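You operate a simulated robot arm through the tools that you are given. There is no shell and no other tool. Be economical: measure what you need, move in short steps, check, and stop when the job is done.

You are at the controls of a simulated robot arm. One attempt, no reset.

TASK
Put things in order on the top of the fitting table. At the end: the grey tip from the top of the fitting table stands on top of the short green carton (marked "Hand Grips"); the brown block is on the white tin; the red tip stands where the black grip stood; the black grip stands where the grey tip stood; whatever was shut is shut again. Leave all else as you found it, and nothing knocked over.

Only the result counts: the job must be done as asked and must still hold three seconds after the hand-in. Knocking over, shifting, dropping, spilling or breaking anything else fails it.

THE ROBOT
A 6-joint arm with a two-finger parallel gripper, fixed in place. Base frame: the origin is at the foot of the arm, x ahead of it, y to its left, z up. Units: mm, degrees, N and s.
With the tool pointing down near the work surface it reaches from about 260 to 740 mm from the base axis. Its first joint turns from -66.0 to 66.0 degrees. Payload 2.45 kg.
Tool frame: the origin (TCP) lies between the finger pads and is the grasp point; the fingertips stand 24 mm ahead of it; z points along the fingers, y is the line along which they close. Largest opening 68 mm; finger width 17, thickness 10; the body of the gripper, 40 by 70 mm, starts 41 mm behind the TCP.
Orientation is that of the tool frame in the base frame, as a unit quaternion [w, x, y, z]. With the fingers straight down and closing along the base's y, the tool's x points along the base's -x, its y along +y and its z along -z.

THE INTERFACE
- The arm moves only by the tool move_arm. Its argument "targets" is a list of rows, each a list of 7 numbers: the shift along the tool's x, y, z in mm, then the turn, a rotation vector about the tool's x, y, z in rad, then the closure, from 0 (fully open) to 1 (shut). In form: [[tx, ty, tz, wx, wy, wz, claw], ...]. A call has 1 to 20 rows; each row is the pose to reach, as a shift and turn from the pose commanded when the call began, along the tool's axes at that moment. A row lasts 0.2 s, in which the tool goes at most 50 mm and 8.6 degrees; a call with a longer step from one row to the next is refused whole, and so is a gripper value outside its range. A pose out of reach is approached as far as the arm can. The call stops where the force on the tool passes 40 N (or 10 N more than at its start, if that is more) or the arm is blocked; 0.2 s more then pass. The fingers move at their own pace (about 108 mm/s each) and stop on an object; they squeeze with about 28 N. The grip force told is the motor's: it shows also when the fingers shut on nothing. Time passes only in rows, and 0.2 s behind the last, so rows that repeat a pose let the fingers close. The reply holds the time, the measured pose of the TCP, the force on the tool along the base axes, the opening and the grip force, in the units named above and with some noise, with the torque about the TCP (base axes, N m) and any sound that the robot's microphone picked up.
- Cameras (640 x 400 px; columns grow to the right, rows downward): "scene" is fixed at [162.8, 410.1, 1456.7]; the picture's right is [-0.80, -0.59, 0.00], its down [-0.38, 0.51, -0.77] and it looks along [0.46, -0.62, -0.63] (base axes); focal length 364 px, centre (320, 200). "wrist" rides on the gripper at [84, 11, -75] in the tool frame; the picture's right is [-0.13, 0.99, 0.00], its down [-0.60, -0.08, -0.79] and it looks along [-0.79, -0.10, 0.61] (tool axes); focal length 251 px, centre (320, 200).
- get_image(camera): a new picture of that camera. It takes no simulated time.
- probe_pixels(camera, pixels): for up to 12 pixels [column, row] of the newest picture of that camera ("zoom" is the newest enlarged one), the place [x, y, z] in the base frame of the surface seen there, good to about 3 mm. It takes no simulated time.
- inspect(camera, box): a new picture of the part [left, top, right, bottom] of that camera's present view, enlarged. It takes no simulated time.
- finish_job(): hands the job in; it is judged then, once.

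Keep the steps short. Do not move on a guess: measure, check each grasp and each placing, and mend mistakes. In all there are 80 turns and 34 pictures (those below and enlarged ones count). Leave the gripper open and the arm clear of the work at the hand-in unless told otherwise, and finish with a single line.

The tools are called after "Emit:" as a command line: name --pt "numbers of a row" for each row, then --argument value for the rest, lists and objects as JSON in quotes. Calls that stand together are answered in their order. move_arm: Moves the arm, as the interface text tells. Its arguments: {"type":"object","properties":{"targets":{"type":"array"}},"required":["targets"]} The other tools are called the same way: get_image (camera) takes a picture; probe_pixels (camera, pixels) gives the place of the surface under pixels of a picture; inspect (camera, box) takes an enlarged picture of a part of a camera's view; finish_job () hands the job in.

At the start:

```text
time: 0.0
tool_pos: [346.3, -316.0, 1058.1]
orientation: [0.0, 0.0, 1.0, 0.0]
contact_force: [0.2, -1.1, -0.1]
torque: [0.0, 0.02, 0.02]
finger_gap: 68.0
finger_force: 0.1
```

scene: 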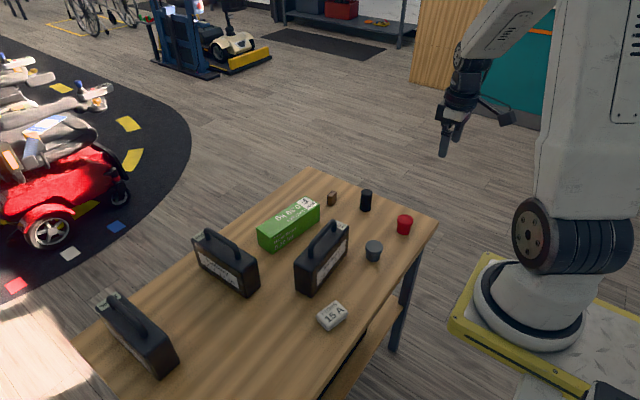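
wrist: 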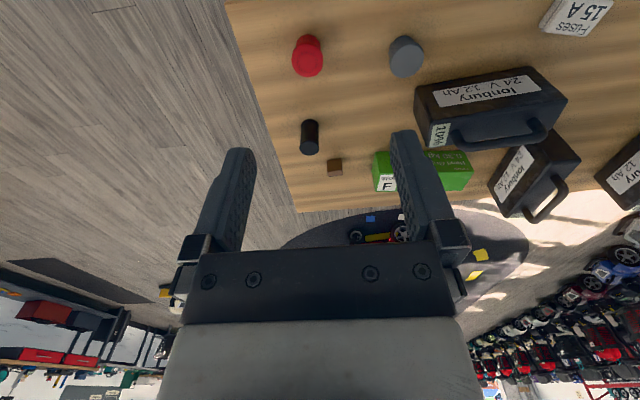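

I see the table with a red tip, grey tip, black grip, brown block, green carton and white tin (15 A). I'll enlarge the table area to measure.

Emit:
inspect --camera "scene" --box '[240, 160, 450, 340]'

Emit:
inspect --camera "wrist" --box '[230, 0, 640, 230]'

```text
2.22 times, centred on (345, 250) of scene
```

zoom: 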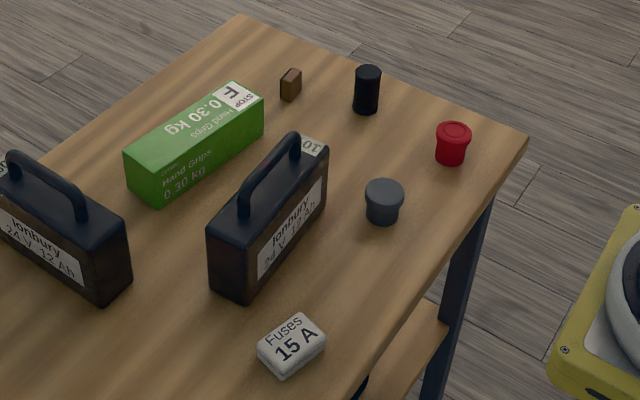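

```text
1.56 times, centred on (435, 115) of wrist
```

zoom: 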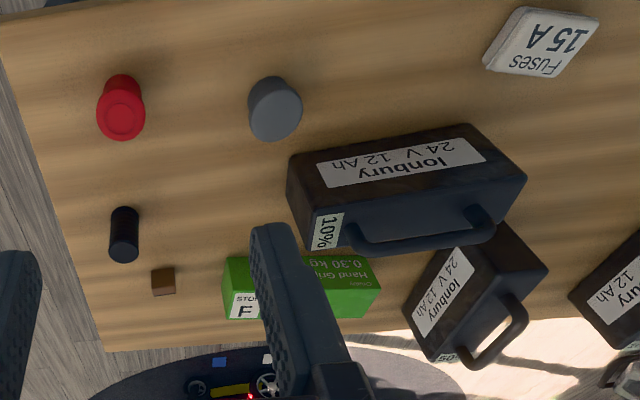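

The wrist zoom shows red (121,118), grey (278,112), black (124,250), block (163,281), tin (540,40), carton (240,275). I'll probe these.

Emit:
probe_pixels --camera "zoom" --pixels '[[121, 120], [121, 102], [121, 137], [99, 112], [145, 112], [278, 115], [250, 112], [302, 112], [124, 252], [111, 250], [137, 250], [100, 170]]'

Emit:
probe_pixels --camera "scene" --pixels '[[366, 193], [361, 193], [371, 193], [366, 191], [404, 218], [397, 218], [412, 218], [374, 244], [366, 244], [382, 244], [374, 240], [374, 248]]'

Emit:
probe_pixels --camera "zoom" --pixels '[[163, 285], [153, 270], [174, 270], [153, 294], [174, 294], [163, 271], [520, 10], [595, 20], [560, 72], [490, 60], [540, 40], [230, 300]]'

Emit:
inspect --camera "scene" --box '[310, 170, 430, 245]'

```text
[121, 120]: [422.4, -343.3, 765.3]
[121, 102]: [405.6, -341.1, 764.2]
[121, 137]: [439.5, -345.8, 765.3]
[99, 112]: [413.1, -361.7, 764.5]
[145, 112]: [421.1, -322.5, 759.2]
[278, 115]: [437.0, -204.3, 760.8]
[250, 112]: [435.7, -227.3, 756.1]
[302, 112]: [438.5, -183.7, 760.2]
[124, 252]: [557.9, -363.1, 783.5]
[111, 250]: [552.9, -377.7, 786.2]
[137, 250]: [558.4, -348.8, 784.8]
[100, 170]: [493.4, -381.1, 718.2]
```

```text
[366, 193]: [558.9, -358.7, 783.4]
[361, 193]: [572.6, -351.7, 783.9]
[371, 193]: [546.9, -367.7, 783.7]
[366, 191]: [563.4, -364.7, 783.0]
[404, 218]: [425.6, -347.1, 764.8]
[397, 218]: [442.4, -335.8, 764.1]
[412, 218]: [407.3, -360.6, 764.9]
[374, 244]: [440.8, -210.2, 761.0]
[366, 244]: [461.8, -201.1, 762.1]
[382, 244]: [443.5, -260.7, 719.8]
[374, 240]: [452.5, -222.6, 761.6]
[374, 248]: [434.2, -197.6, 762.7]
```

```text
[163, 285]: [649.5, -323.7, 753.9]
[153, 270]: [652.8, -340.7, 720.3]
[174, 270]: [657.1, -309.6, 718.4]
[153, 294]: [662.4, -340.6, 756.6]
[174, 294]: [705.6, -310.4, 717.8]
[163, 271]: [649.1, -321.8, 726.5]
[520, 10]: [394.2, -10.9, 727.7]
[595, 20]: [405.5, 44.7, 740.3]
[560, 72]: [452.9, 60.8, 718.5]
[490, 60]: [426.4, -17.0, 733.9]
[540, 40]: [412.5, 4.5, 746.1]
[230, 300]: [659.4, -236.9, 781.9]
```

```text
5.33 times, centred on (370, 208) of scene
```

zoom: 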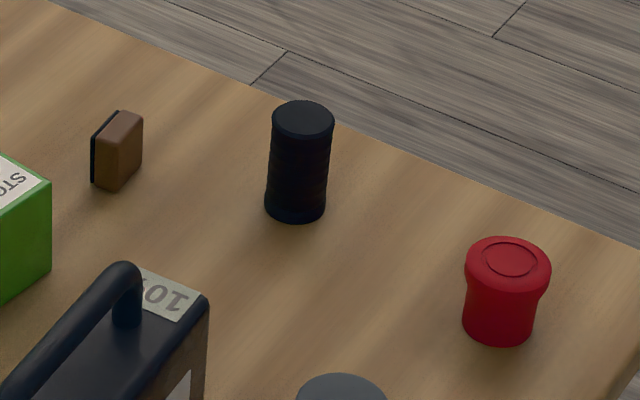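

Next I'll probe the block in this zoom, then take a zoom on the carton, grey tip and tin.

Emit:
probe_pixels --camera "zoom" --pixels '[[122, 115], [139, 118], [112, 136], [101, 129], [119, 110], [99, 180], [113, 187], [140, 158], [125, 160], [92, 150], [302, 119], [510, 258]]'

Emit:
inspect --camera "scene" --box '[250, 190, 410, 290]'

```text
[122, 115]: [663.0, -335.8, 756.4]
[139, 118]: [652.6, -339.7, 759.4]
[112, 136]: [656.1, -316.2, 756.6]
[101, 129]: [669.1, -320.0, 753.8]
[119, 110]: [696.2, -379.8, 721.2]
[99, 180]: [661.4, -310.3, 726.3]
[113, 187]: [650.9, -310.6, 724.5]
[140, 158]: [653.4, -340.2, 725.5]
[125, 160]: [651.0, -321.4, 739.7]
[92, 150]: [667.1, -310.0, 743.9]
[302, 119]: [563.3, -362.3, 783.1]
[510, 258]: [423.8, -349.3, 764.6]
```

```text
4.00 times, centred on (330, 240) of scene
```

zoom: 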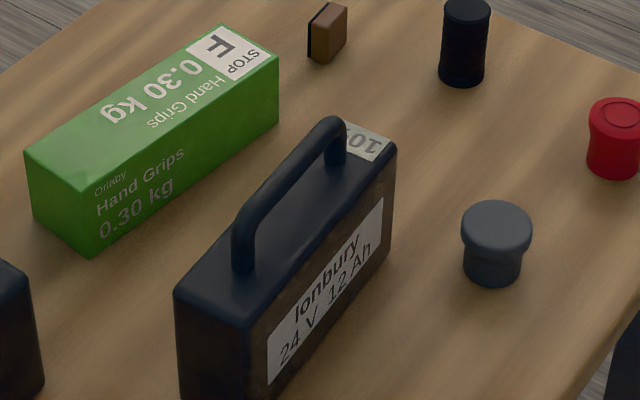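

I'll probe the carton corners, the grey tip and the battery handle.

Emit:
probe_pixels --camera "zoom" --pixels '[[30, 153], [84, 195], [275, 58], [224, 27], [150, 110], [90, 245], [498, 226], [468, 222], [528, 222], [498, 206], [330, 122], [392, 148]]'

Emit:
probe_pixels --camera "scene" --pixels '[[331, 316], [318, 315], [333, 302], [346, 312], [331, 326], [326, 331], [331, 309], [231, 255], [254, 272], [242, 245], [258, 291]]'

Emit:
inspect --camera "scene" --box '[292, 291, 372, 341]'

```text
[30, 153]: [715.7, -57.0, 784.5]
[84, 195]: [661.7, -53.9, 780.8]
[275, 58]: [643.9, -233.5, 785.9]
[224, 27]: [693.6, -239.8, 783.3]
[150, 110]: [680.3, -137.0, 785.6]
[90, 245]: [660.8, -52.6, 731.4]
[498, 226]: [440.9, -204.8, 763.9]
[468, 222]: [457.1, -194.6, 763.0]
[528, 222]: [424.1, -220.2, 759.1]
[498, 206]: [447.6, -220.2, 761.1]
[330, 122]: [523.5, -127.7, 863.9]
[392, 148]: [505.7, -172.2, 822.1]
```

```text
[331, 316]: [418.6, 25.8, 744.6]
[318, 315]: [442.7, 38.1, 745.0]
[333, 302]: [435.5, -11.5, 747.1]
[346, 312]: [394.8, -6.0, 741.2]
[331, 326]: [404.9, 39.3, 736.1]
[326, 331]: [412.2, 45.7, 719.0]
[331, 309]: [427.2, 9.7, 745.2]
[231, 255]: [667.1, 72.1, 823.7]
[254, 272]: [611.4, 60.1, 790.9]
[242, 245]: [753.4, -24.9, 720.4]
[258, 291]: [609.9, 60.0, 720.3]
```

```text
8.00 times, centred on (332, 316) of scene
```

zoom: 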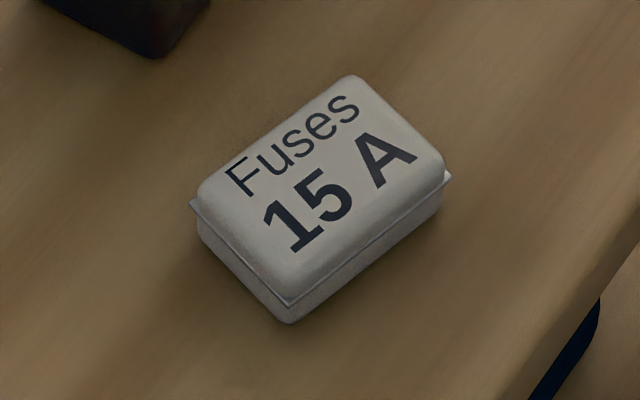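

Map: table top z≈719; grey centre ≈(441,-207), top 762; black ≈(560,-361), top 784; red ≈(424,-344), top 765; block ≈(660,-325), top 757; carton top centre ≈(679,-146), z 784; tin top ≈(419,18), z 745. The tool is in standard orientation, so tool x = −base x and z = −base z. First I move above the grey tip at z 850.

Emit:
move_arm --pt "-16 18 35 0 0 0 0" --pt "-32 36 70 0 0 0 0" --pt "-48 55 105 0 0 0 0" --pt "-64 73 140 0 0 0 0" --pt "-80 91 175 0 0 0 0" --pt "-94.7 109 208 0 0 0 0" --pt "-94.7 109 208 0 0 0 0"

Emit:
get_image --camera "wrist"

```text
time: 1.6
tool_pos: [441.5, -206.3, 850.7]
orientation: [-0.001, -0.001, 1.0, -0.001]
contact_force: [-0.3, -0.5, -0.6]
torque: [0.01, 0.01, 0.02]
finger_gap: 68.2
finger_force: 0.0
```

```text
26 pictures are left
```

wrist: 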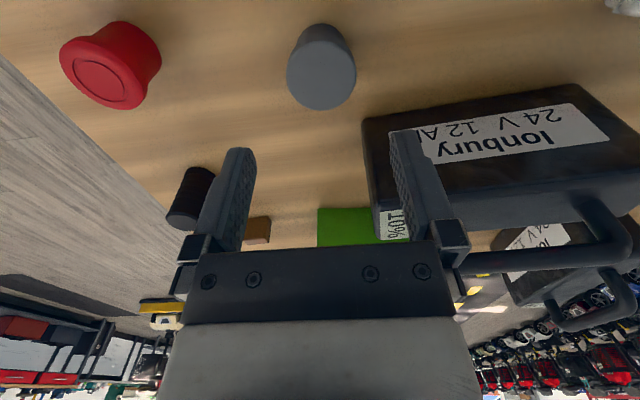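

Close view: the grey cap is at (321,75) px. I'll probe its edges, the red cap and the nearby battery.

Emit:
probe_pixels --camera "wrist" --pixels '[[321, 78], [288, 74], [354, 74], [321, 107], [321, 50], [105, 72], [62, 66], [140, 85], [118, 106], [95, 40], [365, 125], [378, 205]]'

```text
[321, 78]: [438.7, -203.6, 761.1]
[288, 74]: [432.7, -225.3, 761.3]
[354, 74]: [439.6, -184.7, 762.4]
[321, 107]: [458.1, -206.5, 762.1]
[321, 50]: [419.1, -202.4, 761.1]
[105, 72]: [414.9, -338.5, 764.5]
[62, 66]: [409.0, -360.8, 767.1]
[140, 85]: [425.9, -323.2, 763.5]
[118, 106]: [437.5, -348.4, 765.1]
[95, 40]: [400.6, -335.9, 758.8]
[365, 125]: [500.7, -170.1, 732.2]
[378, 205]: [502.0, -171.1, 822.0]
```

Grey centre ≈(439,-205). I descend to z 748 and close.

Emit:
move_arm --pt "2 2 30 0 0 0 0" --pt "2 2 60 0 0 0 0" --pt "2 2 85 0 0 0 0" --pt "2 2 102 0 0 0 0" --pt "2 2 102 0 0 0 0" --pt "2 2 102 0 0 0 0.5" --pt "2 2 102 0 0 0 1" --pt "2 2 102 0 0 0 1" --pt "2 2 102 0 0 0 1"

```text
time: 3.6
tool_pos: [438.1, -205.5, 749.8]
orientation: [0.0, 0.0, 1.0, 0.0]
contact_force: [0.4, 1.0, -0.5]
torque: [0.0, 0.01, 0.01]
finger_gap: 45.5
finger_force: 27.9
```

Grip holds at a 45.5 mm gap. I lift to z 930 and carry over the carton centre (677,-147).

Emit:
move_arm --pt "0 0 -20 0 0 0 1" --pt "0 0 -60 0 0 0 1" --pt "0 0 -100 0 0 0 1" --pt "0 0 -140 0 0 0 1" --pt "0 0 -182 0 0 0 1" --pt "-40 10 -182 0 0 0 1" --pt "-80 20 -182 0 0 0 1" --pt "-120 30 -182 0 0 0 1" --pt "-160 40 -182 0 0 0 1" --pt "-200 49 -182 0 0 0 1" --pt "-238 58 -182 0 0 0 1" --pt "-238 58 -182 0 0 0 1"

Emit:
inspect --camera "scene" --box '[240, 130, 440, 255]'

```text
time: 6.2
tool_pos: [675.4, -148.1, 930.8]
orientation: [0.0, 0.0, 1.0, 0.0]
contact_force: [0.4, -0.2, -0.1]
torque: [-0.01, 0.01, 0.03]
finger_gap: 45.8
finger_force: 27.7
```

```text
3.20 times, centred on (340, 192) of scene
```

zoom: 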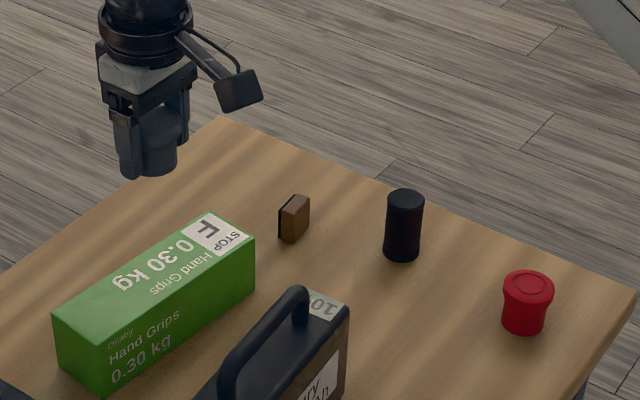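

Grey tip hangs upright. I lower to TCP z 816, about 3 mm above expected contact.

Emit:
move_arm --pt "0 0 35 0 0 0 1" --pt "0 0 70 0 0 0 1" --pt "0 0 95 0 0 0 1" --pt "0 0 108 0 0 0 1" --pt "0 0 114 0 0 0 1" --pt "0 0 114 0 0 0 1"

Emit:
inspect --camera "scene" --box '[240, 180, 340, 243]'

```text
time: 7.6
tool_pos: [676.1, -148.2, 816.7]
orientation: [0.001, 0.0, 1.0, -0.001]
contact_force: [0.4, -0.2, -0.4]
torque: [0.02, 0.04, 0.03]
finger_gap: 45.5
finger_force: 28.2
```

```text
6.35 times, centred on (290, 212) of scene
```

zoom: 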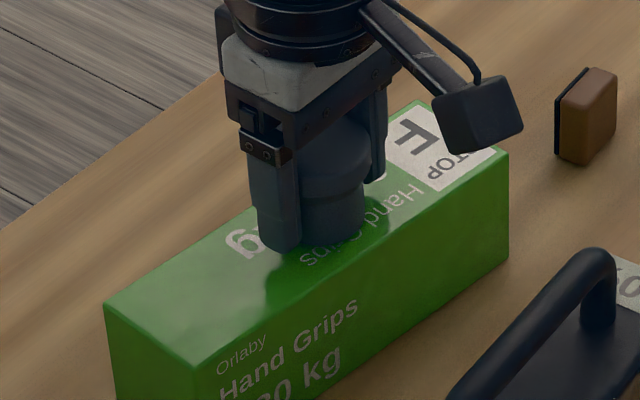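

It sits over the middle of the carton. I lower in 1 mm steps and watch the force.

Emit:
move_arm --pt "0 0 1 0 0 0 1" --pt "0 0 2 0 0 0 1" --pt "0 0 2 0 0 0 1"

```text
time: 8.4
tool_pos: [676.5, -148.8, 813.8]
orientation: [0.0, -0.001, 1.0, 0.0]
contact_force: [0.5, 0.8, -1.5]
torque: [0.0, 0.05, -0.01]
finger_gap: 45.4
finger_force: 27.3
```

Emit:
move_arm --pt "0 0 0.7 0 0 0 1" --pt "0 0 1.4 0 0 0 1" --pt "0 0 1.4 0 0 0 1"

```text
time: 9.2
tool_pos: [675.5, -148.9, 813.7]
orientation: [0.0, 0.0, 1.0, 0.0]
contact_force: [-0.2, 0.0, -0.3]
torque: [-0.02, -0.01, 0.0]
finger_gap: 45.8
finger_force: 28.2
```

No contact yet, so I continue downward.

Emit:
move_arm --pt "0 0 0.7 0 0 0 1" --pt "0 0 1.4 0 0 0 1" --pt "0 0 1.4 0 0 0 1"

```text
time: 10.0
tool_pos: [676.4, -148.5, 812.3]
orientation: [0.001, 0.0, 1.0, 0.001]
contact_force: [-10.9, 6.8, 20.5]
torque: [0.07, 0.24, -0.05]
finger_gap: 46.0
finger_force: 27.7
```

Contact reads 20 N. I ease up 0.8 mm, then open slowly.

Emit:
move_arm --pt "0 0 -0.8 0 0 0 1" --pt "0 0 -0.8 0 0 0 1"

```text
time: 10.6
tool_pos: [676.5, -148.8, 813.0]
orientation: [0.001, 0.0, 1.0, -0.001]
contact_force: [-5.0, 3.8, 16.8]
torque: [0.03, -0.06, -0.04]
finger_gap: 46.0
finger_force: 28.4
```

Emit:
move_arm --pt "0 0 -0.5 0 0 0 1" --pt "0 0 -0.5 0 0 0 1" --pt "0 0 -0.5 0 0 0 0.2" --pt "0 0 -0.5 0 0 0 0" --pt "0 0 -0.5 0 0 0 0" --pt "0 0 -0.5 0 0 0 0"

Emit:
inspect --camera "scene" --box '[240, 180, 340, 243]'

```text
time: 12.0
tool_pos: [676.7, -147.8, 812.8]
orientation: [0.0, 0.0, 1.0, 0.0]
contact_force: [0.8, 0.3, -0.7]
torque: [-0.01, 0.01, -0.06]
finger_gap: 68.1
finger_force: 0.1
```

```text
6.35 times, centred on (290, 212) of scene
```

zoom: 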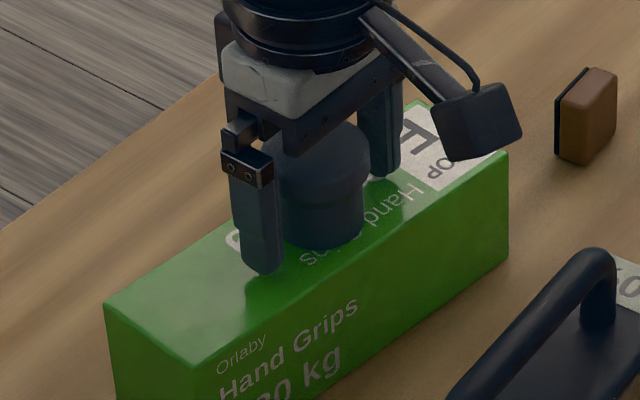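

Released and standing. I lift straight up and move above the black grip (560,-361).

Emit:
move_arm --pt "0 0 -20 0 0 0 0" --pt "0 0 -60 0 0 0 0" --pt "0 0 -100 0 0 0 0" --pt "20 -36 -117 0 0 0 0" --pt "40 -73 -117 0 0 0 0" --pt "60 -109 -117 0 0 0 0" --pt "80 -146 -117 0 0 0 0" --pt "100 -182 -100 0 0 0 0" --pt "117 -214 -70 0 0 0 0" --pt "117 -214 -58 0 0 0 0" --pt "117 -214 -58 0 0 0 0"

Emit:
get_image --camera "wrist"

Emit:
get_image --camera "scene"

```text
time: 14.4
tool_pos: [559.3, -362.8, 872.5]
orientation: [0.0, 0.0, 1.0, 0.0]
contact_force: [-0.1, -0.6, 0.6]
torque: [-0.01, 0.01, 0.04]
finger_gap: 67.9
finger_force: 0.1
```

```text
22 pictures are left
```

wrist: 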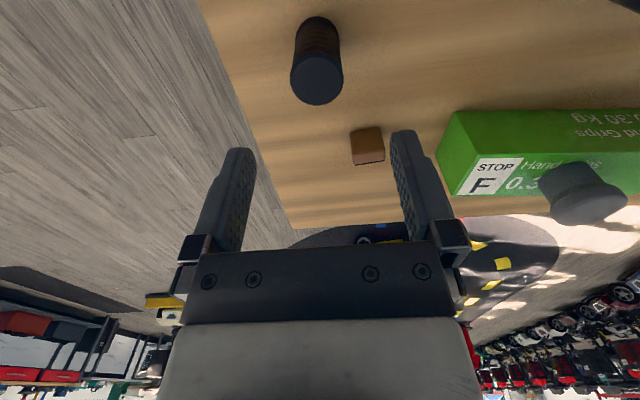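

```text
21 pictures are left
```

scene: 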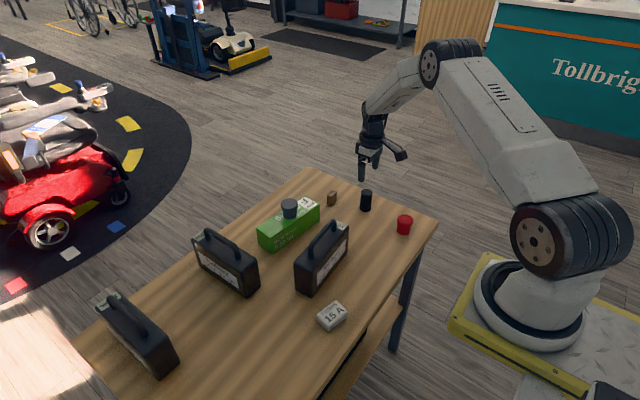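

Grey stands on the carton. The black top is at (317,80) px in the wrist view; I'll probe its edges.

Emit:
probe_pixels --camera "wrist" --pixels '[[317, 80], [293, 78], [341, 78], [317, 102], [317, 60], [365, 155], [352, 150], [381, 152]]'

```text
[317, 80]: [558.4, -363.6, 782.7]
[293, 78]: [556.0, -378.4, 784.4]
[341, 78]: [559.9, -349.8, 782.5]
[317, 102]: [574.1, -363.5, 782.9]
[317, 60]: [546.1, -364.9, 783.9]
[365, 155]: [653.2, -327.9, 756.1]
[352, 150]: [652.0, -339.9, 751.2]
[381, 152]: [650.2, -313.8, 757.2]
```

Black centre ≈(560,-364). I descend to z 754 and close.

Emit:
move_arm --pt "0 -3 30 0 0 0 0" --pt "0 -3 65 0 0 0 0" --pt "0 -3 95 0 0 0 0" --pt "0 -3 116.5 0 0 0 0" --pt "0 -3 116.5 0 0 0 0" --pt "0 -3 116.5 0 0 0 0.5" --pt "0 -3 116.5 0 0 0 1" --pt "0 -3 116.5 0 0 0 1" --pt "0 -3 116.5 0 0 0 1"

```text
time: 16.4
tool_pos: [559.7, -364.5, 753.3]
orientation: [0.0, 0.0, 1.0, 0.001]
contact_force: [-0.1, -0.8, 0.2]
torque: [0.02, 0.0, -0.02]
finger_gap: 34.1
finger_force: 27.9
```

Gripped at 34 mm. I lift, carry to the grey's former spot (439,-205) and lower to z 757.

Emit:
move_arm --pt "0 0 -20 0 0 0 1" --pt "0 0 -60 0 0 0 1" --pt "0 0 -100 0 0 0 1" --pt "0 0 -130 0 0 0 1" --pt "25 32 -130 0 0 0 1" --pt "50 64 -130 0 0 0 1" --pt "75 96 -130 0 0 0 1" --pt "100 130 -130 0 0 0 1" --pt "121 159 -130 0 0 0 1" --pt "121 159 -130 0 0 0 1" --pt "121 159 -95 0 0 0 1" --pt "121 159 -60 0 0 0 1" --pt "121 159 -30 0 0 0 1" --pt "121 159 -12 0 0 0 1" --pt "121 159 -3 0 0 0 1" --pt "121 159 -3 0 0 0 1"

Emit:
inspect --camera "scene" --box '[324, 210, 424, 273]'

```text
time: 19.8
tool_pos: [438.8, -207.7, 758.3]
orientation: [0.0, 0.0, 1.0, 0.0]
contact_force: [-0.3, 0.4, -0.5]
torque: [0.0, 0.0, 0.0]
finger_gap: 34.0
finger_force: 27.9
```

```text
6.35 times, centred on (374, 242) of scene
```

zoom: 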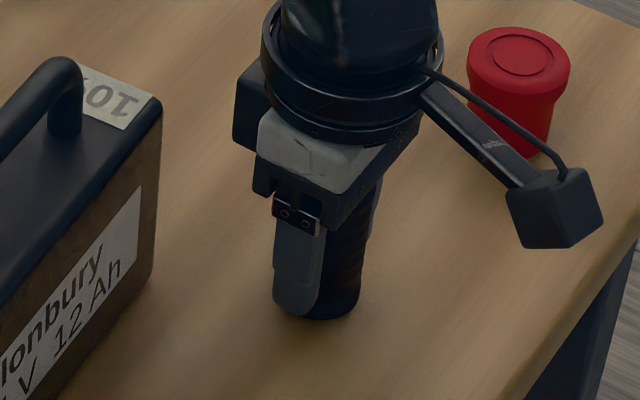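

Just above the table. I lower in 0.7 mm steps until contact.

Emit:
move_arm --pt "0 0 0.8 0 0 0 1" --pt "0 0 1.6 0 0 0 1" --pt "0 0 2.4 0 0 0 1" --pt "0 0 2.4 0 0 0 1"

```text
time: 20.8
tool_pos: [439.0, -207.8, 755.2]
orientation: [0.0, 0.0, 1.0, 0.0]
contact_force: [-0.1, -0.2, 0.0]
torque: [-0.01, 0.03, 0.02]
finger_gap: 34.0
finger_force: 28.1
```

Still free of the table. y reads −207.7, so I correct it by +2 mm and keep lowering.

Emit:
move_arm --pt "0 2.2 0 0 0 0 1" --pt "0 2.2 0.7 0 0 0 1" --pt "0 2.2 1.4 0 0 0 1" --pt "0 2.2 1.4 0 0 0 1"

```text
time: 21.8
tool_pos: [437.9, -203.2, 754.4]
orientation: [0.0, 0.0, 1.0, 0.0]
contact_force: [-0.4, -0.1, -1.2]
torque: [0.01, 0.0, 0.04]
finger_gap: 33.7
finger_force: 27.8
```

Emit:
move_arm --pt "0 -1 0.6 0 0 0 1" --pt "0 -1 1.2 0 0 0 1" --pt "0 -1 1.2 0 0 0 1"

```text
time: 22.6
tool_pos: [438.2, -204.4, 754.0]
orientation: [0.0, 0.0, 1.0, 0.0]
contact_force: [-4.3, 8.3, 26.5]
torque: [0.19, 0.03, 0.04]
finger_gap: 34.1
finger_force: 27.5
```

Table contact at 26 N. I ease up 1.2 mm and open.

Emit:
move_arm --pt "0 0 -1.2 0 0 0 1" --pt "0 0 -1.2 0 0 0 1" --pt "0 0 -1.2 0 0 0 0.4" --pt "0 0 -1.2 0 0 0 0" --pt "0 0 -1.2 0 0 0 0" --pt "0 0 -1.2 0 0 0 0"

```text
time: 24.0
tool_pos: [439.1, -203.8, 753.8]
orientation: [0.0, 0.0, 1.0, 0.0]
contact_force: [-0.1, 0.1, -0.3]
torque: [0.02, 0.02, -0.03]
finger_gap: 68.0
finger_force: 0.0
```

Released. I lift clear and move above the red tip (421,-342) at z 860.

Emit:
move_arm --pt "0 0 -20 0 0 0 0" --pt "0 0 -60 0 0 0 0" --pt "0 0 -107 0 0 0 0" --pt "6 -46 -107 0 0 0 0" --pt "12 -92 -107 0 0 0 0" --pt "18 -138 -107 0 0 0 0" --pt "18 -138 -107 0 0 0 0"

Emit:
get_image --camera "wrist"

Emit:
get_image --camera "scene"

```text
time: 25.6
tool_pos: [422.6, -342.7, 859.7]
orientation: [0.0, -0.001, 1.0, 0.0]
contact_force: [0.2, 0.3, 0.0]
torque: [0.02, 0.02, 0.0]
finger_gap: 67.9
finger_force: 0.1
```

```text
19 pictures are left
```

wrist: 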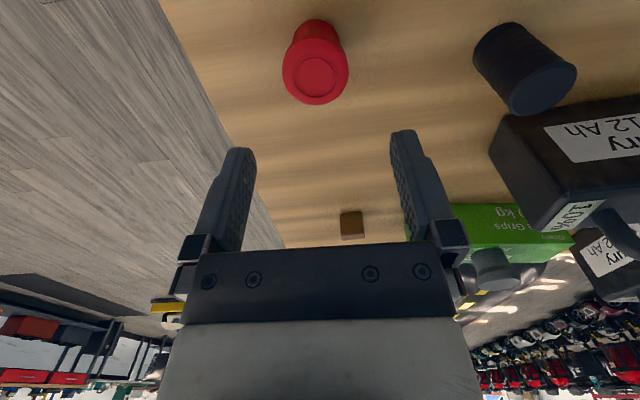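

```text
18 pictures are left
```

scene: 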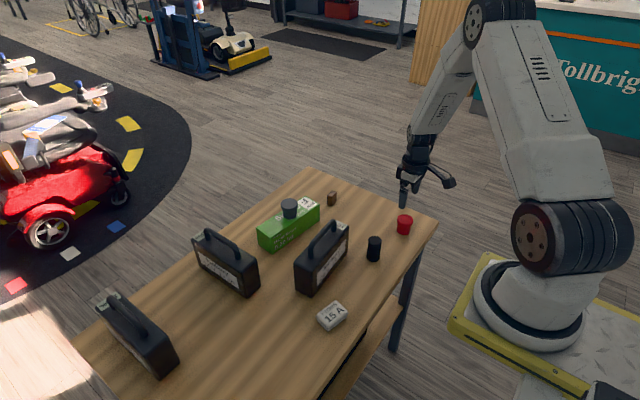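

Black stands on the grey's spot. I'll probe the red cap (315,74) and the black top (542,90).

Emit:
probe_pixels --camera "wrist" --pixels '[[315, 74], [284, 70], [347, 70], [315, 103], [315, 46], [542, 90], [512, 105], [574, 78], [545, 112], [540, 70]]'

```text
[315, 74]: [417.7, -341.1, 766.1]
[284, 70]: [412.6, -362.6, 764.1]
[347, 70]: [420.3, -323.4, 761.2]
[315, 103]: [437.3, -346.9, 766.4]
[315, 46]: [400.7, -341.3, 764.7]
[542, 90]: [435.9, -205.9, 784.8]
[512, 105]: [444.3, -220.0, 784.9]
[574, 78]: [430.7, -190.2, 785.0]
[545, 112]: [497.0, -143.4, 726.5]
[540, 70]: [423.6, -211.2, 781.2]
```

Red centre ≈(419.5,-342.5); black is at ≈(437,-205), good. I descend to z 749 and grip red.

Emit:
move_arm --pt "1 -0.7 30 0 0 0 0" --pt "1 -0.7 65 0 0 0 0" --pt "1 -0.7 93 0 0 0 0" --pt "1 -0.7 111.2 0 0 0 0" --pt "1 -0.7 111.2 0 0 0 0" --pt "1 -0.7 111.2 0 0 0 0.5" --pt "1 -0.7 111.2 0 0 0 1" --pt "1 -0.7 111.2 0 0 0 1" --pt "1 -0.7 111.2 0 0 0 1"

```text
time: 27.6
tool_pos: [418.8, -344.1, 747.4]
orientation: [0.0, -0.001, 1.0, 0.0]
contact_force: [0.3, 0.5, 0.6]
torque: [0.02, 0.0, 0.0]
finger_gap: 43.0
finger_force: 27.8
```

Gripped at 43 mm. I carry to black's former spot (560,-363.5) and lower to about 3 mm above the table.

Emit:
move_arm --pt "0 0 -20 0 0 0 1" --pt "0 0 -60 0 0 0 1" --pt "0 0 -90 0 0 0 1" --pt "-35 -5 -90 0 0 0 1" --pt "-70 -10 -90 0 0 0 1" --pt "-105 -15 -90 0 0 0 1" --pt "-140 -21 -90 0 0 0 1" --pt "-140 -21 -90 0 0 0 1" --pt "-140 -21 -55 0 0 0 1" --pt "-140 -21 -25 0 0 0 1" --pt "-140 -21 -10 0 0 0 1" --pt "-140 -21 -2 0 0 0 1" --pt "-140 -21 -2 0 0 0 1"

```text
time: 30.4
tool_pos: [560.0, -364.1, 750.9]
orientation: [-0.001, 0.001, 1.0, 0.0]
contact_force: [0.6, -0.5, -0.3]
torque: [-0.01, -0.01, -0.01]
finger_gap: 43.1
finger_force: 28.5
```

Emit:
move_arm --pt "0 0 0.7 0 0 0 1" --pt "0 0 1.4 0 0 0 1" --pt "0 0 1.4 0 0 0 1"

```text
time: 31.2
tool_pos: [559.3, -364.5, 749.8]
orientation: [0.001, 0.0, 1.0, 0.0]
contact_force: [-0.1, -0.1, -0.7]
torque: [0.0, 0.04, 0.02]
finger_gap: 43.2
finger_force: 28.7
```

No contact yet; I go on in small steps.

Emit:
move_arm --pt "0 0 0.6 0 0 0 1" --pt "0 0 1.2 0 0 0 1" --pt "0 0 1.2 0 0 0 1"

```text
time: 32.0
tool_pos: [559.1, -364.4, 749.5]
orientation: [0.001, 0.0, 1.0, 0.0]
contact_force: [-0.5, 0.6, -0.7]
torque: [-0.03, -0.01, 0.0]
finger_gap: 42.9
finger_force: 28.2
```

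Emit:
move_arm --pt "0 0 0.6 0 0 0 1" --pt "0 0 1.2 0 0 0 1" --pt "0 0 1.2 0 0 0 1"

```text
time: 32.8
tool_pos: [558.0, -365.5, 748.5]
orientation: [0.001, 0.001, 1.0, 0.0]
contact_force: [0.5, -0.4, -0.3]
torque: [-0.03, 0.0, 0.0]
finger_gap: 43.2
finger_force: 28.1
```

Emit:
move_arm --pt "0 0 0.6 0 0 0 1" --pt "0 0 1.2 0 0 0 1" --pt "0 0 1.2 0 0 0 1"

```text
time: 33.6
tool_pos: [559.0, -364.8, 747.1]
orientation: [0.0, 0.0, 1.0, 0.0]
contact_force: [-3.2, 4.2, 9.1]
torque: [0.27, 0.09, 0.07]
finger_gap: 43.0
finger_force: 28.5
```

Light contact at 9 N. I ease up 0.4 mm and open.

Emit:
move_arm --pt "0 0 -0.4 0 0 0 1" --pt "0 0 -0.4 0 0 0 0.3" --pt "0 0 -0.4 0 0 0 0" --pt "0 0 -0.4 0 0 0 0" --pt "0 0 -0.4 0 0 0 0"

```text
time: 34.8
tool_pos: [558.9, -365.0, 748.2]
orientation: [0.0, 0.0, 1.0, 0.0]
contact_force: [0.5, 0.6, -0.4]
torque: [0.04, 0.0, -0.01]
finger_gap: 68.0
finger_force: 0.2
```

Released. I lift and move above the block (660,-325) at z 840.

Emit:
move_arm --pt "0 0 -20 0 0 0 0" --pt "0 0 -60 0 0 0 0" --pt "0 0 -94 0 0 0 0" --pt "-33 13 -94 0 0 0 0" --pt "-66 26 -94 0 0 0 0" --pt "-100 38.5 -94 0 0 0 0" --pt "-100 38.5 -94 0 0 0 0"

Emit:
get_image --camera "wrist"

Emit:
get_image --camera "scene"

```text
time: 36.4
tool_pos: [658.6, -327.7, 839.2]
orientation: [0.0, 0.0, 1.0, 0.0]
contact_force: [-0.6, -0.1, -0.6]
torque: [-0.03, -0.03, 0.01]
finger_gap: 68.0
finger_force: 0.0
```

```text
17 pictures are left
```

wrist: 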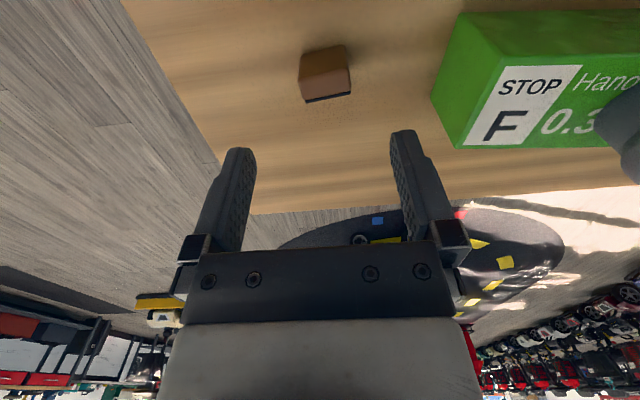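

```text
16 pictures are left
```

scene: 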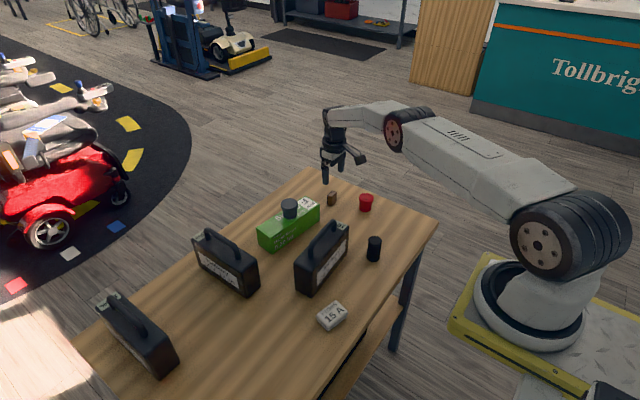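

Red stands on black's spot. In the wrist view the block's top runs between (305,84) and (349,92). I'll probe it.

Emit:
probe_pixels --camera "wrist" --pixels '[[326, 82], [304, 84], [349, 78], [304, 98], [350, 92], [306, 80], [328, 97], [301, 55], [345, 47], [470, 130]]'

Emit:
inspect --camera "wrist" --box '[270, 20, 390, 120]'

```text
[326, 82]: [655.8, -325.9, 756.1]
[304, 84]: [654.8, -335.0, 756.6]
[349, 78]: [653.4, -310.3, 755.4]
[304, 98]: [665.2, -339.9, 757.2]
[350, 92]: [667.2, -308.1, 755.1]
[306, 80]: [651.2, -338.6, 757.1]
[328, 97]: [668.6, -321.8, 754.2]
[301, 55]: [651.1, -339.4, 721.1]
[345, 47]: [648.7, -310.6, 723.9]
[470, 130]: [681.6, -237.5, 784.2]
```

```text
4.00 times, centred on (330, 70) of wrist
```

zoom: 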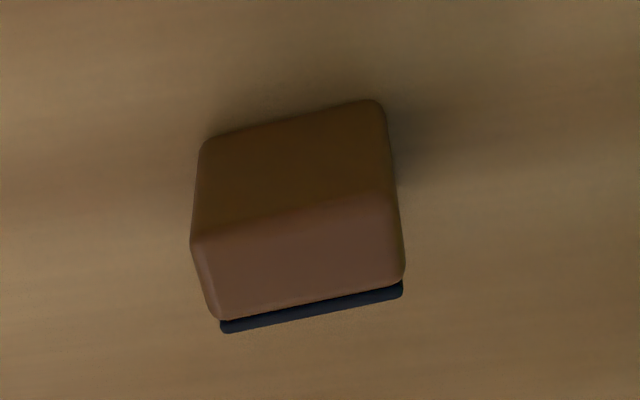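

Block centre ≈(660,-325), nearly square to the axes. I descend to z 748 and close across its 30 mm width.

Emit:
move_arm --pt "0 0.5 30 0 0 0 0" --pt "0 0.5 60 0 0 0 0" --pt "0 0.5 82 0 0 0 0" --pt "0 0.5 92.4 0 0 0 0" --pt "0 0.5 92.4 0 0 0 0"

```text
time: 37.6
tool_pos: [642.3, -318.7, 752.2]
orientation: [0.0, 0.0, 1.0, 0.0]
contact_force: [-0.2, 0.7, -0.4]
torque: [-0.01, 0.01, -0.01]
finger_gap: 68.1
finger_force: 0.1
out of reach, approached as far as the arm can: row 2, 3, 4, 5
```

The straight-down pose is just out of reach: it stopped at (642,-319). I'll back up and then tilt the tool about its y axis, so the fingers point outward.

Emit:
move_arm --pt "0 0 -25 0 0 0 0" --pt "0 0 -50 0 0 0 0" --pt "0 0 -80 0 0 0 0" --pt "0 0 -80 0 0 0 0"

```text
time: 38.6
tool_pos: [642.3, -318.2, 836.8]
orientation: [0.0, 0.0, 1.0, 0.0]
contact_force: [-1.0, -0.2, 0.8]
torque: [0.0, 0.0, 0.01]
finger_gap: 67.7
finger_force: 0.1
```

The command follows the truncated pose, now about (642,-318,836). I tilt 15° outward while shifting to (658,-324.5).

Emit:
move_arm --pt "-5 -2 0 0 -0.09 0 0" --pt "-10 -4 0 0 -0.18 0 0" --pt "-16 -6 0 0 -0.262 0 0" --pt "-16 -6 0 0 -0.262 0 0"

```text
time: 39.6
tool_pos: [660.7, -323.2, 836.1]
orientation: [0.132, 0.0, 0.991, -0.001]
contact_force: [-1.3, 0.7, -0.6]
torque: [0.01, 0.01, -0.04]
finger_gap: 67.9
finger_force: 0.1
```

Tilt achieved. I lower along base z by 58 mm first, to check reach.

Emit:
move_arm --pt "5.2 0 19.3 0 0 0 0" --pt "11 -1 38.6 0 0 0 0" --pt "16.5 -1 55.7 0 0 0 0" --pt "16.5 -1 55.7 0 0 0 0"

Emit:
inspect --camera "scene" --box '[290, 160, 390, 223]'

```text
time: 40.6
tool_pos: [659.6, -324.4, 776.9]
orientation: [0.131, 0.0, 0.991, 0.0]
contact_force: [-0.2, -0.1, -0.1]
torque: [0.0, 0.02, 0.03]
finger_gap: 68.0
finger_force: 0.0
```

```text
6.35 times, centred on (340, 192) of scene
```

zoom: 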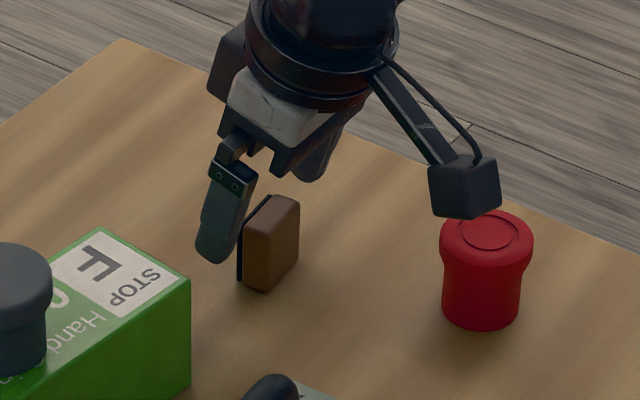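

Fingers straddle the block and the camera housing stays clear of red. I go down 29 mm more.

Emit:
move_arm --pt "4 -0.5 14 0 0 0 0" --pt "8.2 -0.5 27.5 0 0 0 0" --pt "8.2 -0.5 27.5 0 0 0 0"

```text
time: 41.4
tool_pos: [657.2, -324.9, 748.0]
orientation: [0.13, 0.0, 0.992, 0.0]
contact_force: [0.2, -0.3, 0.0]
torque: [0.02, -0.02, 0.02]
finger_gap: 68.2
finger_force: 0.1
```

In reach at (657,-325,748). I close on the block.

Emit:
move_arm --pt "0 0 0 0 0 0 0.4" --pt "0 0 0 0 0 0 0.8" --pt "0 0 0 0 0 0 1" --pt "0 0 0 0 0 0 1" --pt "0 0 0 0 0 0 1"

Emit:
inspect --camera "scene" --box '[290, 160, 390, 223]'

```text
time: 42.6
tool_pos: [659.7, -325.3, 748.1]
orientation: [0.13, 0.0, 0.991, 0.0]
contact_force: [0.4, 0.6, -0.6]
torque: [-0.02, 0.01, -0.01]
finger_gap: 33.3
finger_force: 28.1
```

```text
6.35 times, centred on (340, 192) of scene
```

zoom: 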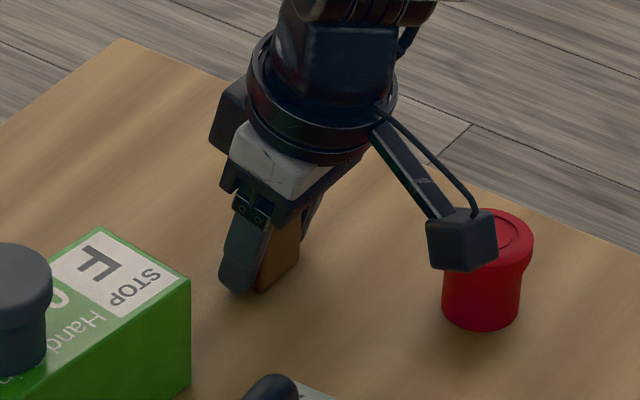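

Gripped at 33 mm. I lift straight up to z 930, above the handle at 864.

Emit:
move_arm --pt "-3 0 -11 0 0 0 1" --pt "-12 0 -45 0 0 0 1" --pt "-24 0 -90 0 0 0 1" --pt "-36 0 -134 0 0 0 1" --pt "-47.1 0 -175.8 0 0 0 1" --pt "-47.1 0 -175.8 0 0 0 1"

Emit:
inspect --camera "scene" --box '[280, 110, 410, 225]'

```text
time: 44.0
tool_pos: [656.9, -324.3, 932.6]
orientation: [0.13, 0.0, 0.992, 0.0]
contact_force: [1.4, 0.5, -0.1]
torque: [-0.01, 0.0, -0.03]
finger_gap: 33.3
finger_force: 27.8
```

```text
3.48 times, centred on (345, 168) of scene
```

zoom: 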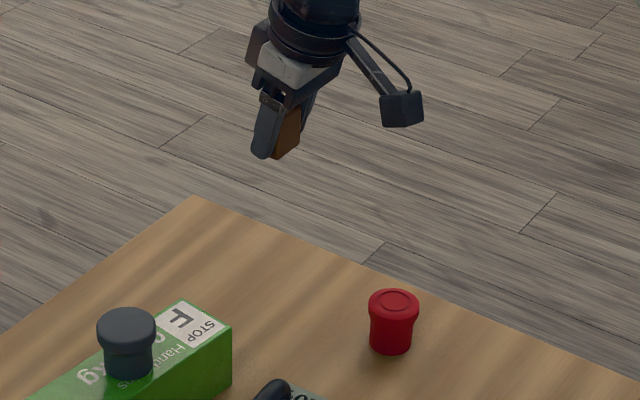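

I carry across at z 930 to above the tin.

Emit:
move_arm --pt "23.3 34 -6.2 0 0 0 1" --pt "46.6 68 -12.5 0 0 0 1" --pt "69.8 102 -18.7 0 0 0 1" --pt "93.1 136 -25 0 0 0 1" --pt "116.4 170 -31.2 0 0 0 1" --pt "139.7 204 -37.4 0 0 0 1" --pt "163 238 -43.7 0 0 0 1" --pt "186.2 272 -49.9 0 0 0 1" --pt "209.5 306 -56.2 0 0 0 1" --pt "232.8 340 -62.4 0 0 0 1" --pt "232.8 340 -62.4 0 0 0 1"

Emit:
get_image --camera "wrist"

```text
time: 46.4
tool_pos: [421.1, -10.2, 927.6]
orientation: [0.119, -0.026, 0.993, 0.005]
contact_force: [0.6, 0.8, 0.2]
torque: [0.0, 0.01, -0.07]
finger_gap: 33.2
finger_force: 28.2
out of reach, approached as far as the arm can: row 9, 10
```

```text
11 pictures are left
```

wrist: 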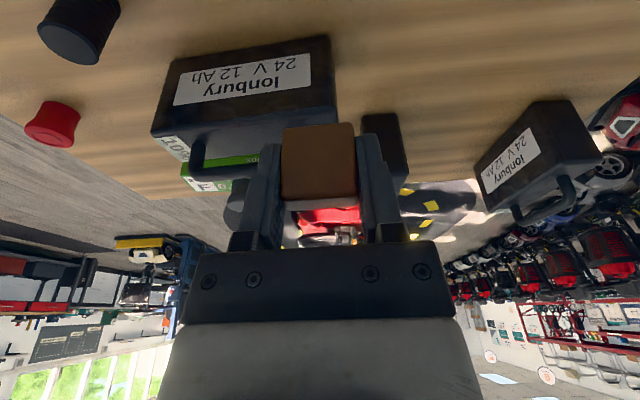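

The tilted pose isn't reachable over the tin: it stopped at (421,-10). I'll set the block down upright on a free spot at (500,-290), regrip it straight down, then carry it. First I move back over there and restore the exact tilt.

Emit:
move_arm --pt "-9 -40.5 2 0 0 0 1" --pt "-18 -81 4 0 0 0 1" --pt "-27 -121.6 6 0.005 -0.007 0.015 1" --pt "-36 -162 8 0.01 -0.014 0.03 1" --pt "-45 -202.7 10 0.017 -0.023 0.05 1" --pt "-54 -243 12 0.017 -0.023 0.05 1" --pt "-62.7 -283.8 14.2 0.017 -0.023 0.05 1" --pt "-62.7 -283.8 14.2 0.017 -0.023 0.05 1"

Emit:
get_image --camera "wrist"

```text
time: 48.2
tool_pos: [481.0, -269.6, 937.4]
orientation: [0.141, 0.026, 0.99, -0.005]
contact_force: [-0.1, -0.5, 0.2]
torque: [0.0, 0.01, -0.04]
finger_gap: 33.4
finger_force: 28.3
```

```text
10 pictures are left
```

wrist: 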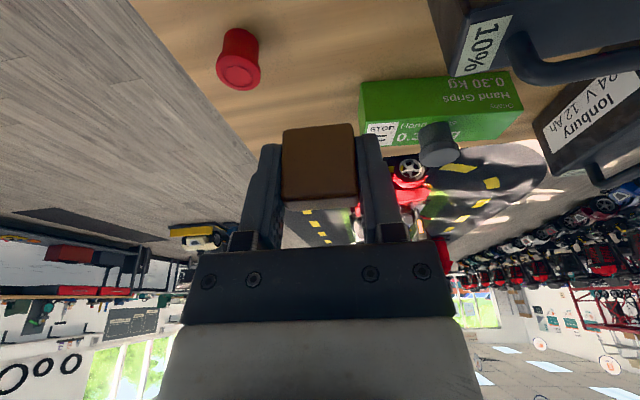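

The command had kept the exact tilt, so my correction overshot. I undo that rotation and move to (500,-290).

Emit:
move_arm --pt "-9 -10 2 -0.008 0.012 -0.025 1" --pt "-18.4 -20 5 -0.017 0.023 -0.05 1" --pt "-18.4 -20 5 -0.017 0.023 -0.05 1" --pt "-18.4 -20 5 -0.017 0.023 -0.05 1"

```text
time: 49.2
tool_pos: [498.4, -290.9, 934.8]
orientation: [0.131, 0.0, 0.991, 0.0]
contact_force: [0.0, -0.2, -1.4]
torque: [-0.04, -0.02, 0.0]
finger_gap: 33.1
finger_force: 28.4
```

Tilt restored at (498,-291). I lower to about z 754, 5 mm above the table.

Emit:
move_arm --pt "11.7 0 43.5 0 0 0 1" --pt "23.3 0 87 0 0 0 1" --pt "33.7 0 125.6 0 0 0 1" --pt "41.4 0 154.6 0 0 0 1" --pt "46.6 0 173.9 0 0 0 1" --pt "46.6 0 173.9 0 0 0 1"

Emit:
inspect --camera "scene" --box '[330, 185, 430, 248]'

```text
time: 50.6
tool_pos: [500.0, -286.9, 755.2]
orientation: [0.13, 0.0, 0.991, 0.0]
contact_force: [0.7, -0.3, -0.8]
torque: [-0.02, 0.01, -0.01]
finger_gap: 33.3
finger_force: 27.9
```

```text
6.35 times, centred on (380, 216) of scene
```

zoom: 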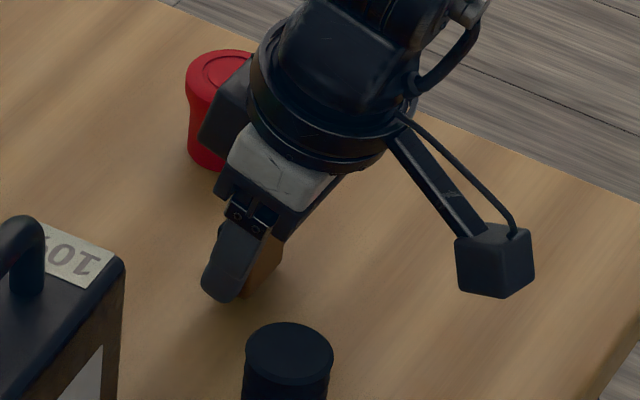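

All clear around. I lower 5 mm in small steps.

Emit:
move_arm --pt "0.5 0 1.9 0 0 0 1" --pt "0.9 0 3.4 0 0 0 1" --pt "1.3 0 4.8 0 0 0 1" --pt "1.3 0 4.8 0 0 0 1"

```text
time: 51.6
tool_pos: [498.9, -289.4, 748.0]
orientation: [0.131, 0.0, 0.991, 0.0]
contact_force: [0.2, 0.1, -1.2]
torque: [0.01, 0.0, -0.02]
finger_gap: 33.2
finger_force: 28.5
```

Emit:
move_arm --pt "0.15 0 0.6 0 0 0 1" --pt "0.3 0 1.2 0 0 0 1" --pt "0.3 0 1.2 0 0 0 1"

```text
time: 52.4
tool_pos: [499.1, -290.2, 747.3]
orientation: [0.131, -0.001, 0.991, 0.0]
contact_force: [-0.9, 1.8, 6.6]
torque: [0.0, 0.02, -0.01]
finger_gap: 33.5
finger_force: 27.9
```

Contact at 6.6 N. I release slowly, then rise 60 mm.

Emit:
move_arm --pt "0 0 0 0 0 0 0.4" --pt "0 0 0 0 0 0 0" --pt "0 0 0 0 0 0 0" --pt "0 0 0 0 0 0 0" --pt "-4 0 -15 0 0 0 0" --pt "-12 0 -44 0 0 0 0" --pt "-18.1 0 -67.6 0 0 0 0" --pt "-18.1 0 -67.6 0 0 0 0"

```text
time: 54.2
tool_pos: [498.9, -288.7, 816.6]
orientation: [0.13, 0.0, 0.991, 0.0]
contact_force: [0.5, -0.4, 0.8]
torque: [-0.02, -0.01, 0.01]
finger_gap: 67.7
finger_force: 0.1
```

Now I turn the tool back to straight down (+15° about tool y) and look.

Emit:
move_arm --pt "0 0 -5 0 0.09 0 0" --pt "0 0 -10 0 0.18 0 0" --pt "0 0 -15 0 0.262 0 0" --pt "0 0 -15 0 0.262 0 0"

Emit:
get_image --camera "wrist"

```text
time: 55.2
tool_pos: [496.3, -289.8, 830.4]
orientation: [-0.001, 0.0, 1.0, 0.0]
contact_force: [-0.5, 0.2, -0.1]
torque: [-0.03, -0.04, 0.0]
finger_gap: 68.0
finger_force: 0.0
```

```text
8 pictures are left
```

wrist: 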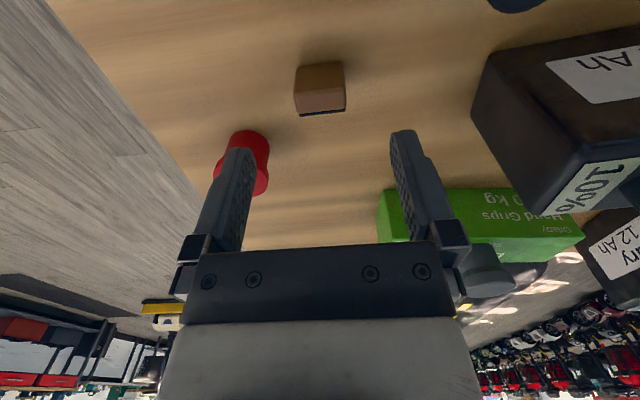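

Block stands upright at (320,88) px. I'll probe it.

Emit:
probe_pixels --camera "wrist" --pixels '[[320, 98], [300, 96], [342, 92], [300, 110], [345, 106], [318, 112], [294, 72], [342, 66]]'

```text
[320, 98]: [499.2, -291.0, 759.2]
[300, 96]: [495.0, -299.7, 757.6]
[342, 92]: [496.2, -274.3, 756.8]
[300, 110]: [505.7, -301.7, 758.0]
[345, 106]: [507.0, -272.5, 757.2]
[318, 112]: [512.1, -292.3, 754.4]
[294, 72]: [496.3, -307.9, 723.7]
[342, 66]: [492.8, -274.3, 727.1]
```

Block ≈(502,-289). I descend to z 748 and grip straight down.

Emit:
move_arm --pt "-4 0.5 30 0 0 0 0" --pt "-4 0.5 60 0 0 0 0" --pt "-4 0.5 82 0 0 0 0" --pt "-4 0.5 82 0 0 0 0" --pt "-4 0.5 82 0 0 0 0.5" --pt "-4 0.5 82 0 0 0 1" --pt "-4 0.5 82 0 0 0 1" --pt "-4 0.5 82 0 0 0 1"

```text
time: 57.0
tool_pos: [500.4, -286.4, 749.7]
orientation: [0.0, 0.0, 1.0, 0.0]
contact_force: [-0.2, 0.0, 0.6]
torque: [-0.02, -0.02, 0.0]
finger_gap: 33.3
finger_force: 28.3
```

Gripped at 33 mm. I lift to z 905 and carry toward the tin, stopping about 40 mm short of it in y.

Emit:
move_arm --pt "0 0 -20 0 0 0 1" --pt "0 0 -60 0 0 0 1" --pt "0 0 -108 0 0 0 1" --pt "0 0 -156 0 0 0 1" --pt "20 38 -156 0 0 0 1" --pt "40 76 -156 0 0 0 1" --pt "60 114 -156 0 0 0 1" --pt "80 152 -156 0 0 0 1" --pt "82 190 -156 0 0 0 1" --pt "82 228 -156 0 0 0 1" --pt "82 264 -156 0 0 0 1" --pt "82 264 -156 0 0 0 1"

Emit:
get_image --camera "wrist"

```text
time: 59.6
tool_pos: [415.8, -26.3, 908.4]
orientation: [0.0, 0.001, 1.0, 0.0]
contact_force: [0.9, -0.4, -0.6]
torque: [-0.01, 0.04, 0.01]
finger_gap: 33.0
finger_force: 28.2
```

```text
7 pictures are left
```

wrist: 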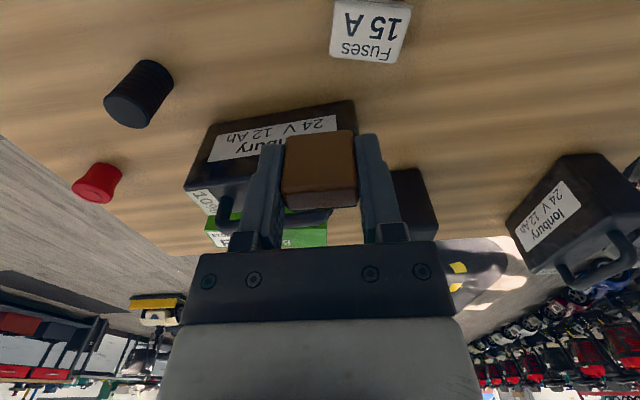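

Tin is visible at (370,30) px. I'll probe its top and edges.

Emit:
probe_pixels --camera "wrist" --pixels '[[370, 30], [335, 45], [398, 50], [405, 12], [342, 8], [366, 52], [370, 3], [338, 28], [402, 30]]'

```text
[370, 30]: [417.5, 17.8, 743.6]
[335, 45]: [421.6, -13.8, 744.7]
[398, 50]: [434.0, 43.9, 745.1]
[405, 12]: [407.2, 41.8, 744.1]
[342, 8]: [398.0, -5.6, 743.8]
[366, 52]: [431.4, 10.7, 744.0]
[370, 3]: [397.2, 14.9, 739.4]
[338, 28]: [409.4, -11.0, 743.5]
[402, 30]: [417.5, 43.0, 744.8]
```

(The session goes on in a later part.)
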